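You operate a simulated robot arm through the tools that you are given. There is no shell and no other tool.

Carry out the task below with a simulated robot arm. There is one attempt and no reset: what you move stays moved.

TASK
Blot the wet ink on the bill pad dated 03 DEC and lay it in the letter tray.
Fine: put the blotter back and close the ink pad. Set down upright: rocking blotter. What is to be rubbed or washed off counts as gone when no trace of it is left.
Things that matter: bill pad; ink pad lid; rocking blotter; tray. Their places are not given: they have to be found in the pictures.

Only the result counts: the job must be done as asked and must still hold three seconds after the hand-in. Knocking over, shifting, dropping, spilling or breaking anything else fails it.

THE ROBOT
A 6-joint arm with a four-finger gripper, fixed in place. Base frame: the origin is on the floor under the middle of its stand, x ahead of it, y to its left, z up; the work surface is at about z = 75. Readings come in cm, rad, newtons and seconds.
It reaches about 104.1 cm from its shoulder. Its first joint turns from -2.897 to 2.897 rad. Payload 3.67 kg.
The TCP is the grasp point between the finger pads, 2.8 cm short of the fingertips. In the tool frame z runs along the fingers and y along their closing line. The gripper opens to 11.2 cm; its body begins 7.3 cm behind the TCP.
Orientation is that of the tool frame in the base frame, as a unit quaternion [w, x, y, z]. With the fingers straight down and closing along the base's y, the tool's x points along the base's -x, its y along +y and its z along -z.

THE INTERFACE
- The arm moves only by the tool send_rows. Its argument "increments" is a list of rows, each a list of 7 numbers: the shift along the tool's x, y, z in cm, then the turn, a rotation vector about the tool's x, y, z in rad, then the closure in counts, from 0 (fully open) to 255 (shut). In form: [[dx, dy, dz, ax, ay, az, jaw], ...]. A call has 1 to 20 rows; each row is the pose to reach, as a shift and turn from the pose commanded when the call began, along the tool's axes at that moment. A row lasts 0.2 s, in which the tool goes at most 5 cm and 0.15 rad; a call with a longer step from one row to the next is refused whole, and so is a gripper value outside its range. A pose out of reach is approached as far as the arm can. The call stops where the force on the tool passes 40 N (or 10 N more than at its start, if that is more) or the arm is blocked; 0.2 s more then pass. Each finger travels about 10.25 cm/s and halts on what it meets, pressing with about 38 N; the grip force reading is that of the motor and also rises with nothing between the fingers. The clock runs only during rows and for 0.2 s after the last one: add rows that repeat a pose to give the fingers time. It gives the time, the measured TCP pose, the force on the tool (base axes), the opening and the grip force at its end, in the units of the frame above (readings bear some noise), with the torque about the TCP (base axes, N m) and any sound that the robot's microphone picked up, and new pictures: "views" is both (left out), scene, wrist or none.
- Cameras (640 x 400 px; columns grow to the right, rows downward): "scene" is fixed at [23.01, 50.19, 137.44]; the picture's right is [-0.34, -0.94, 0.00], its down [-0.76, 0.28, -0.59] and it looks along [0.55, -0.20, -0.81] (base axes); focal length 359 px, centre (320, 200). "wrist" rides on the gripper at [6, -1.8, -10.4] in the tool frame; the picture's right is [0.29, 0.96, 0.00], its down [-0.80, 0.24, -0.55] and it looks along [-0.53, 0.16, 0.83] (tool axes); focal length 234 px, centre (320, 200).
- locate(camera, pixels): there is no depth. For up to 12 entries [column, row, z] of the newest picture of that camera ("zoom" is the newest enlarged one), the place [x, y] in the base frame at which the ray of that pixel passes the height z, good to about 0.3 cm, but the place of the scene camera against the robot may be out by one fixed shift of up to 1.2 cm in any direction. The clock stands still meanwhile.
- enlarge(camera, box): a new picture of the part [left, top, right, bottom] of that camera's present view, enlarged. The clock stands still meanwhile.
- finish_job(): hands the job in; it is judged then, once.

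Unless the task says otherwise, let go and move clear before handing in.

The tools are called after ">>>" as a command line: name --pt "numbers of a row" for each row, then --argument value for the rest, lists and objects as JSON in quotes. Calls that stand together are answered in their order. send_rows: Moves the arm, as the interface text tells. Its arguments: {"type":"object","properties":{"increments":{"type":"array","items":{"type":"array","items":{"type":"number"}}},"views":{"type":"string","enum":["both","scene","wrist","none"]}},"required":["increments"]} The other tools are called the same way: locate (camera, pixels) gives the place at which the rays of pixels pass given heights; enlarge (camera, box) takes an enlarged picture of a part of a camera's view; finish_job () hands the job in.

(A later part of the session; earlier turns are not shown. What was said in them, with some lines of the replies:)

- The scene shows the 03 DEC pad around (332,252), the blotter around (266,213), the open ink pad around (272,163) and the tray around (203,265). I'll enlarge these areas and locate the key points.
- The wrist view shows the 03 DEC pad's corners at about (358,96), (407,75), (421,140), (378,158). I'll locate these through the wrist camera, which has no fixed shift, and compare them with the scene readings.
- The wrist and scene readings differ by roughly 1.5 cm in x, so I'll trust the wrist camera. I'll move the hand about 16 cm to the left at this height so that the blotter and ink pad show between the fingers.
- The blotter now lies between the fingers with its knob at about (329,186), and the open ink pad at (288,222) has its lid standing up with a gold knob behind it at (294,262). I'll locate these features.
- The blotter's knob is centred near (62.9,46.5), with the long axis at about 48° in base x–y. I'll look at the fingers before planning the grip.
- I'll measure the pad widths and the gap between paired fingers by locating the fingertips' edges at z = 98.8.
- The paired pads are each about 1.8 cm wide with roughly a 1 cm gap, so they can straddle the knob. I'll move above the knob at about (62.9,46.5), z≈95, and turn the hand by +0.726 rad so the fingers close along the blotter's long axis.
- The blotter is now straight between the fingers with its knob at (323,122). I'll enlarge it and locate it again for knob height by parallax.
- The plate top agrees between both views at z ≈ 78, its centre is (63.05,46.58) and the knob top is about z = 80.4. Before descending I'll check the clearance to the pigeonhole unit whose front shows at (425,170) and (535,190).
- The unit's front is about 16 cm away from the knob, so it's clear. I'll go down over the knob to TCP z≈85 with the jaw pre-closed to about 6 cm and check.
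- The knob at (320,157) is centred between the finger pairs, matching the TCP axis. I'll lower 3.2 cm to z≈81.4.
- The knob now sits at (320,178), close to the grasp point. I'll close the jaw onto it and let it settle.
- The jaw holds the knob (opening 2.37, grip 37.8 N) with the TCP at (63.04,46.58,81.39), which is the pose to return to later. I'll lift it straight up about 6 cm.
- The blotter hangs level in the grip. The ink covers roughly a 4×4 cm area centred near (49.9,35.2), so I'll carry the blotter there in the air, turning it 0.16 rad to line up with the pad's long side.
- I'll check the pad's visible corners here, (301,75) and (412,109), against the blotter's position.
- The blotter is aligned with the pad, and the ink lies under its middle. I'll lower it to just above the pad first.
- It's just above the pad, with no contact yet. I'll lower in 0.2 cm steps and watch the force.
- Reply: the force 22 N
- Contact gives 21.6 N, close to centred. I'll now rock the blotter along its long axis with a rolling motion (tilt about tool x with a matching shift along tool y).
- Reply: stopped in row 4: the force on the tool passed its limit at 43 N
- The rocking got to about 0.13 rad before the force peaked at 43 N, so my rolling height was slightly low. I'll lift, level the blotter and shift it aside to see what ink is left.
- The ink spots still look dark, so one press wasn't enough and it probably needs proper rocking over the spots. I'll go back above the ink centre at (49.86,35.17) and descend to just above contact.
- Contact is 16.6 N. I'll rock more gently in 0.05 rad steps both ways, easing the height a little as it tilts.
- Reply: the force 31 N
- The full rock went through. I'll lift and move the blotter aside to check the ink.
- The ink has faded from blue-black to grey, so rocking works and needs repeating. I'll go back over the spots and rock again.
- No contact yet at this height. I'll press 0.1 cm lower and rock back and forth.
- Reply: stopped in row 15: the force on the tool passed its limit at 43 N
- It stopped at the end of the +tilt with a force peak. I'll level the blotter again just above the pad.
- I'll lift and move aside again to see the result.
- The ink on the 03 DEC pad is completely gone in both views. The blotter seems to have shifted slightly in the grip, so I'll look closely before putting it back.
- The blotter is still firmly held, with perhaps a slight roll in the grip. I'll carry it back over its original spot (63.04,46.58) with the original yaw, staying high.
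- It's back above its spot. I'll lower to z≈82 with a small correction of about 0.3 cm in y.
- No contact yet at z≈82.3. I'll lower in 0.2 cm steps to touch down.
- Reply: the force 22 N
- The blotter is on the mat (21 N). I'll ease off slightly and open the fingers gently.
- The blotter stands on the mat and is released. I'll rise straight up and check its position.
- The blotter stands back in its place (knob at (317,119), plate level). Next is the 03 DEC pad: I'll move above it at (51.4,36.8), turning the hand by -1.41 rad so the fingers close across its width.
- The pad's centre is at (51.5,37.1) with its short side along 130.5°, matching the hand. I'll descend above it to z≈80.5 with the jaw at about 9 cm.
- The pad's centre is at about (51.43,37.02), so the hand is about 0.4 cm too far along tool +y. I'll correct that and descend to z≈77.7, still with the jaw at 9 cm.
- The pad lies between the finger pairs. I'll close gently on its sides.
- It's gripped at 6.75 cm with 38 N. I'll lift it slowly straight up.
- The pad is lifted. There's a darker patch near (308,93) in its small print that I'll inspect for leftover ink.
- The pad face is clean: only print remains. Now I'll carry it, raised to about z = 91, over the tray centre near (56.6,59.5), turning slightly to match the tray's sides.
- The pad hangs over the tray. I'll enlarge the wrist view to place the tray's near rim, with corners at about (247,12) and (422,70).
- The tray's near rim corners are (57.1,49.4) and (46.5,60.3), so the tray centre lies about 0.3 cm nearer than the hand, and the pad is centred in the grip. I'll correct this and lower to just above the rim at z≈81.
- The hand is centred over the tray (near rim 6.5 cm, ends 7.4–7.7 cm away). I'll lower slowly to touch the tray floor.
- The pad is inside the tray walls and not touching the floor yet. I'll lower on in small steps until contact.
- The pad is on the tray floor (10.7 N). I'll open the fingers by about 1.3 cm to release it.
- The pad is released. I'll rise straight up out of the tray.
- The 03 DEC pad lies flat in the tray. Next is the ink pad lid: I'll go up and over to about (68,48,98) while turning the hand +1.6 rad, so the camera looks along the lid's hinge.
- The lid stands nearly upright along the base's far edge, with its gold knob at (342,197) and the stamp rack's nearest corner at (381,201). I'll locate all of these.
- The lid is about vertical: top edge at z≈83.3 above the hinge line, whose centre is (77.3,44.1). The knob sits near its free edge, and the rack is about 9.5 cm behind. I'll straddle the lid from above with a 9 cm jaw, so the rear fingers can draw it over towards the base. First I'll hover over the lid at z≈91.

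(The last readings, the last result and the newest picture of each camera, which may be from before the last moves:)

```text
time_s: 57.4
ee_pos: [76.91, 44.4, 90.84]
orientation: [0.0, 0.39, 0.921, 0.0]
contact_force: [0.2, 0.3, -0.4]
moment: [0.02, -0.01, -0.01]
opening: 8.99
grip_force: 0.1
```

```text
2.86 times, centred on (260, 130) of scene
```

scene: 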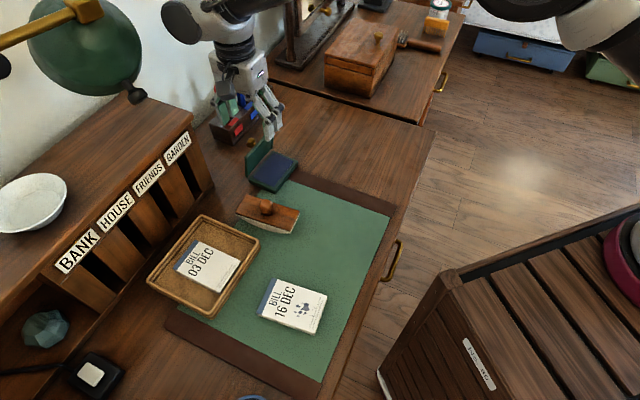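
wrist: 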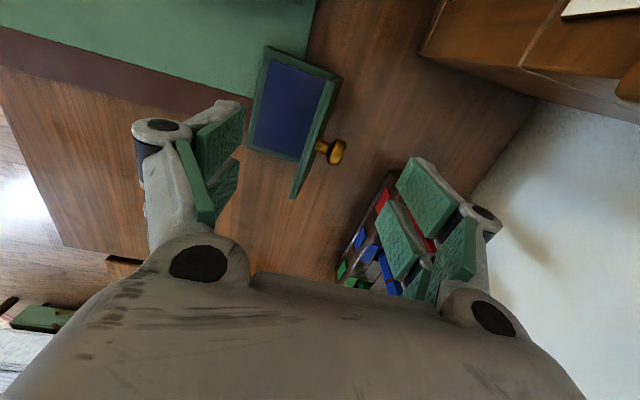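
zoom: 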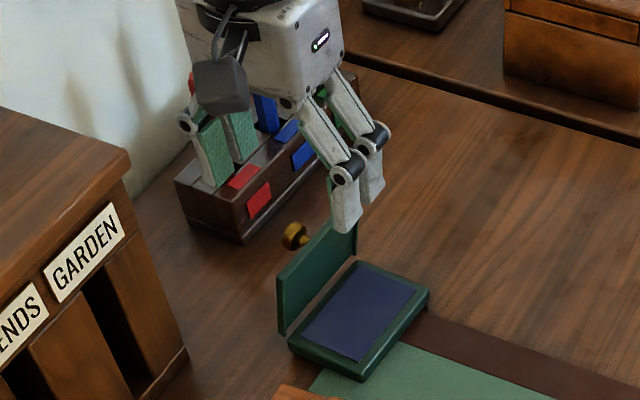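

The knob (336,154) lies about 1.9 cm behind the lid, and the rear fingers are clear of both the knob and the rack. I'll lower straight down to z≈82.4 with the lid between the finger pairs.

>>> send_rows --pt "0 0 2 0 0 0 50" --pt "0 0 4 0 0 0 50" --pt "0 0 6 0 0 0 50" --pt "0 0 7.5 0 0 0 50" --pt "0 0 8.4 0 0 0 50" --pt "0 0 8.4 0 0 0 50" --views "both"

>>> enlarge --camera "wrist" --box '[200, 60, 460, 260]'

>>> enlarge --camera "scene" --box '[180, 80, 340, 200]'

```text
time_s: 58.8
ee_pos: [77.12, 44.44, 82.65]
orientation: [0.0, 0.39, 0.921, -0.001]
contact_force: [0.1, -0.6, 0.7]
moment: [-0.01, 0.01, -0.03]
opening: 9.0
grip_force: 0.0
```

scene: 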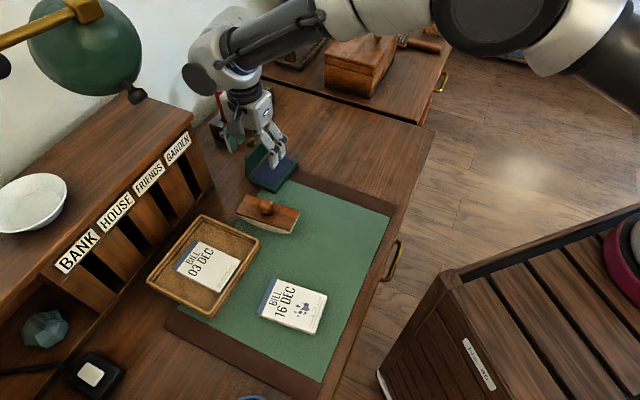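
wrist: 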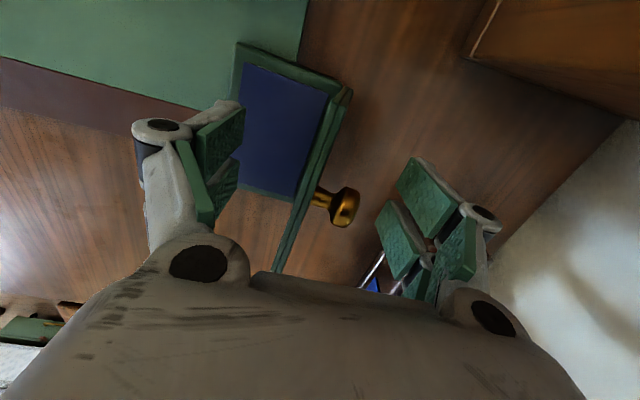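

```text
2.00 times, centred on (330, 160) of wrist
```

zoom: 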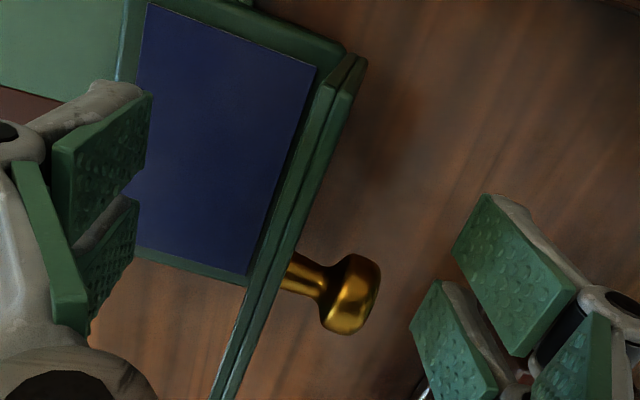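

```text
3.33 times, centred on (260, 140) of scene
```

zoom: 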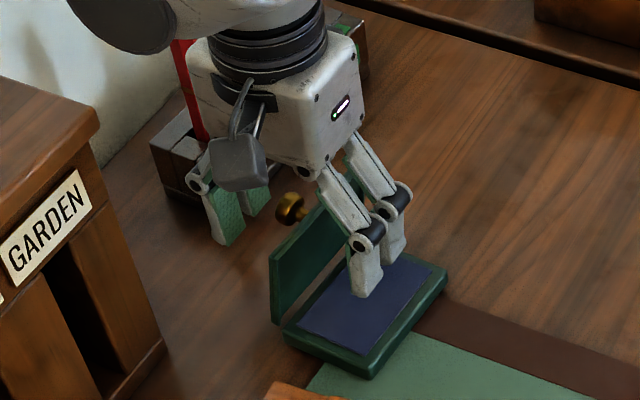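

The lid stands between the finger pairs with the knob at (345,207), about 1.8 cm in front of the rear pads. I'll draw the hand slowly along tool -y, so the rear fingers push the knob over towards the base.

>>> send_rows --pt "0 -0.8 0 0 0 0 50" --pt "0 -1.6 0 0 0 0 50" --pt "0 -2.2 0 0 0 0 50" --pt "0 -2.8 0 0 0 0 50" --pt "0 -3.4 0 0 0 0 50" --pt "0 -4.0 0 0 0 0 50" --views "both"

>>> enlarge --camera "scene" --box '[180, 80, 340, 200]'

```text
time_s: 60.2
ee_pos: [74.1, 41.78, 82.54]
orientation: [0.0, 0.39, 0.921, 0.0]
contact_force: [-0.6, 0.2, -0.7]
moment: [0.02, 0.0, 0.02]
opening: 9.01
grip_force: 0.1
```

scene: 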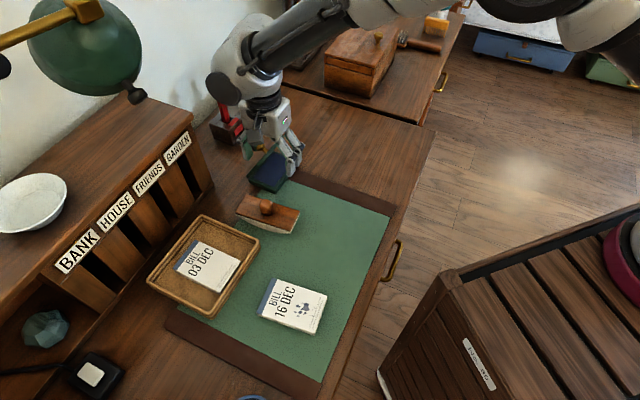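
wrist: 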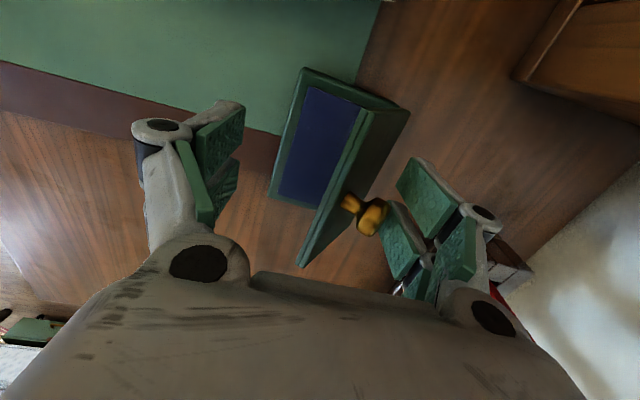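

```text
3.33 times, centred on (260, 140) of scene
```

zoom: 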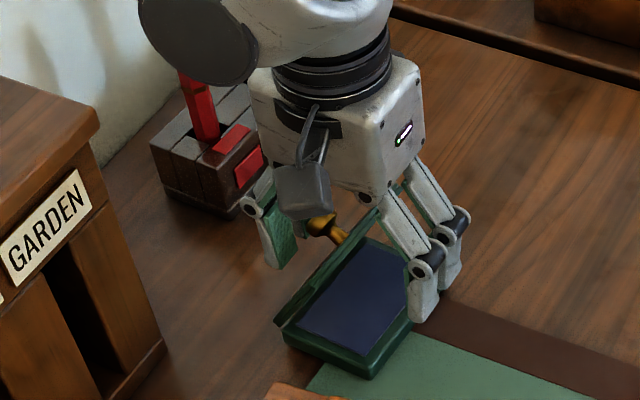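

The lid is tipping towards the base, with its back face visible and the knob in contact at (370,213). I'll keep drawing it over.

>>> send_rows --pt "0 -0.6 0 0 0 0 50" --pt "0 -1.2 0 0 0 0 50" --pt "0 -1.8 0.1 0 0 0 50" --pt "0 -2.4 0.2 0 0 0 50" --pt "0 -3.0 0.3 0 0 0 50" --pt "0 -3.0 0.3 0 0 0 50" --views "both"

>>> enlarge --camera "scene" --box '[180, 80, 340, 200]'

```text
time_s: 61.6
ee_pos: [71.88, 39.48, 82.27]
orientation: [0.0, 0.39, 0.921, -0.001]
contact_force: [0.9, 0.0, 0.1]
moment: [0.01, 0.01, 0.0]
opening: 9.02
grip_force: 0.1
```

scene: 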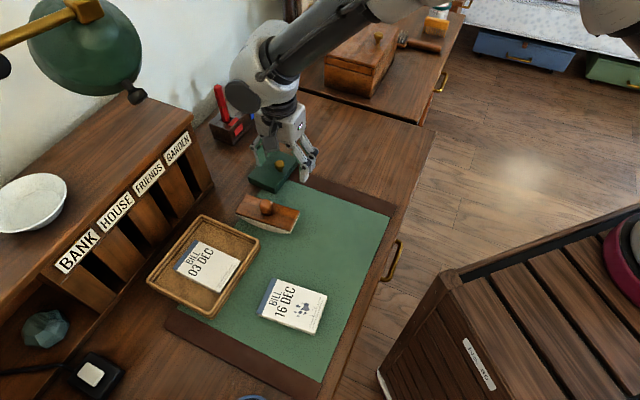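
wrist: 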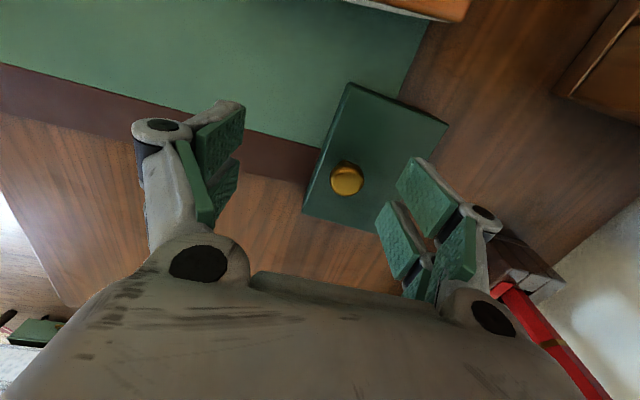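

```text
3.33 times, centred on (260, 140) of scene
```

zoom: 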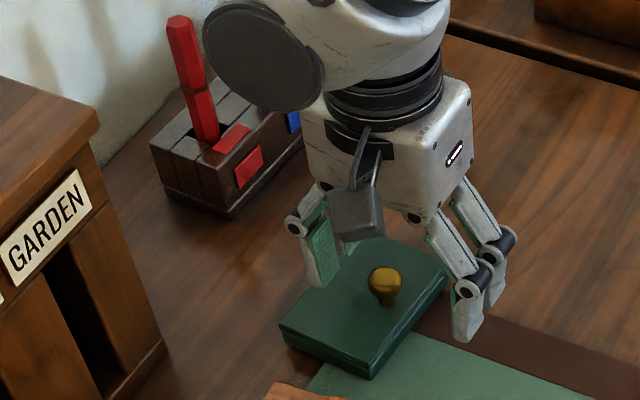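

The lid has dropped shut; it lies flat with the knob upright at (346,180). I'll lift clear and inspect it from above.

>>> send_rows --pt "0 0 -2 0 0 0 50" --pt "0 0 -5 0 0 0 50" --pt "0 0 -9 0 0 0 50" --pt "0 0 -12 0 0 0 50" --pt "0 0 -12 0 0 0 50" --views "both"

>>> enlarge --camera "wrist" --box '[220, 20, 460, 180]'

>>> enlarge --camera "scene" --box '[220, 130, 320, 240]'

```text
time_s: 62.8
ee_pos: [72.1, 39.38, 94.26]
orientation: [0.0, 0.391, 0.921, -0.001]
contact_force: [0.2, -0.9, 0.0]
moment: [0.01, 0.04, -0.01]
opening: 9.02
grip_force: 0.1
```

scene: 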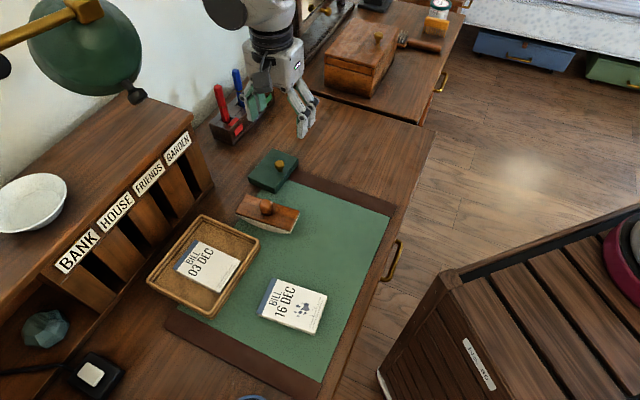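
wrist: 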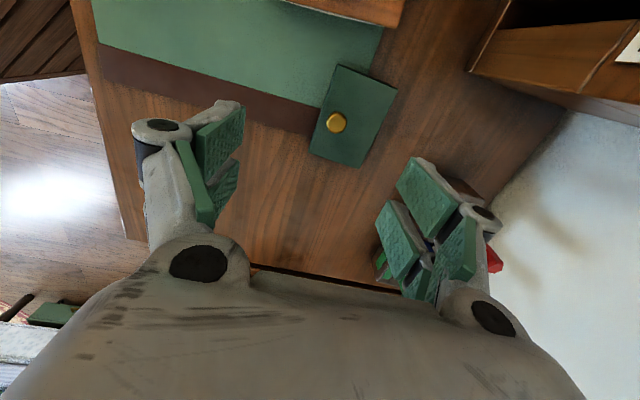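

```text
2.50 times, centred on (340, 100) of wrist
```

zoom: 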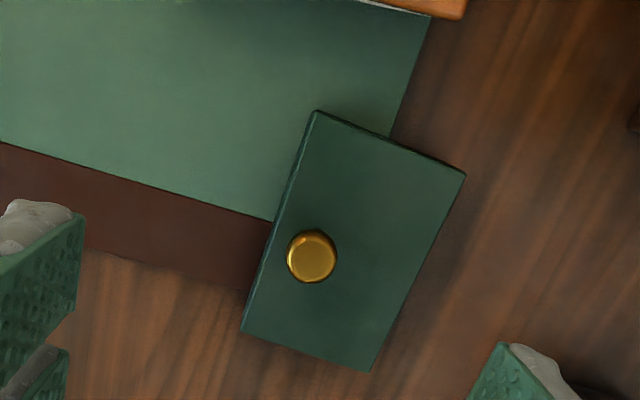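

```text
3.64 times, centred on (270, 185) of scene
```

zoom: 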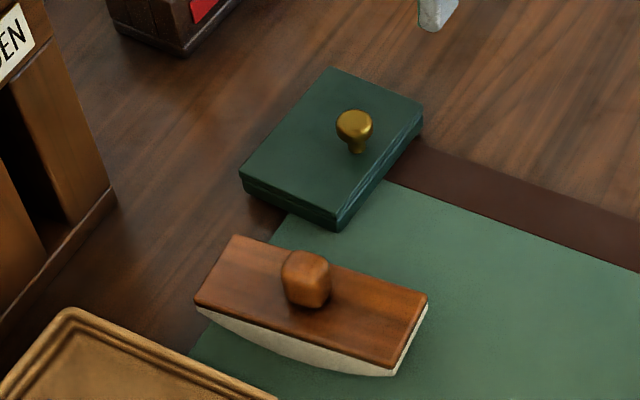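

The lid lies flat on the base, with a uniform seam in the scene view. I'll check the lid's corner positions, and look once more at the tray and blotter.

>>> locate --camera "wrist" --pixels '[[338, 64, 77.3], [398, 89.2, 77.3], [360, 168.8, 77.3], [308.8, 152.8, 77.3], [336, 122, 79]]'

>>> enlarge --camera "scene" --box '[240, 140, 310, 200]'

>>> enlarge --camera "scene" --box '[140, 200, 270, 325]'

```text
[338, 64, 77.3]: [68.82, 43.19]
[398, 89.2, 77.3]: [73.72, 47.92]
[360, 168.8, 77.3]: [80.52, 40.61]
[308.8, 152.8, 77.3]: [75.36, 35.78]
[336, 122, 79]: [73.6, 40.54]
```

```text
6.67 times, centred on (275, 170) of scene
```

zoom: 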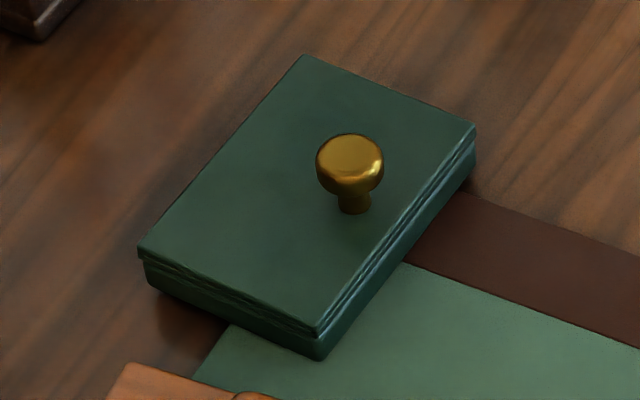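

```text
3.20 times, centred on (205, 262) of scene
```

zoom: 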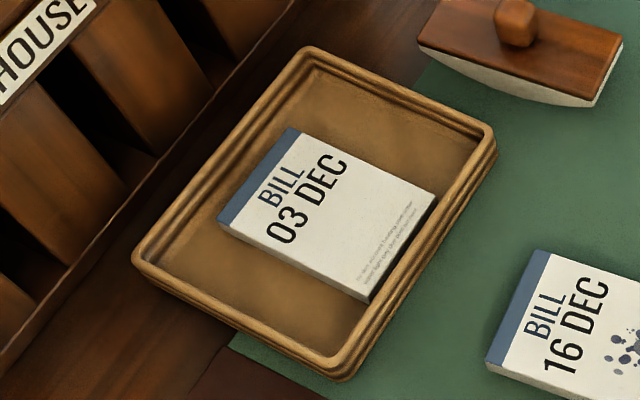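

The lid is shut flush over the base: its corners match the base's corners. The clean 03 DEC pad lies flat in the tray, and the blotter stands upright in its old place. The hand is open and clear, so I'll hand in.

>>> finish_job

```text
The job is handed in.
```

The job is handed in; I haven't been shown a verdict. The last pictures show:

- **Bill pad (03 DEC):** blotted until no ink was visible, only the print. It lies flat in the letter tray.
- **Rocking blotter:** back in its place on the desk mat, upright, about 0.5 cm from where it started.
- **Ink pad:** the lid is shut flat on its base, and the base did not shift.

The other bill pad, the stamps and the rest of the desk show no sign of having been moved. The hand was empty and clear of everything at the hand-in.
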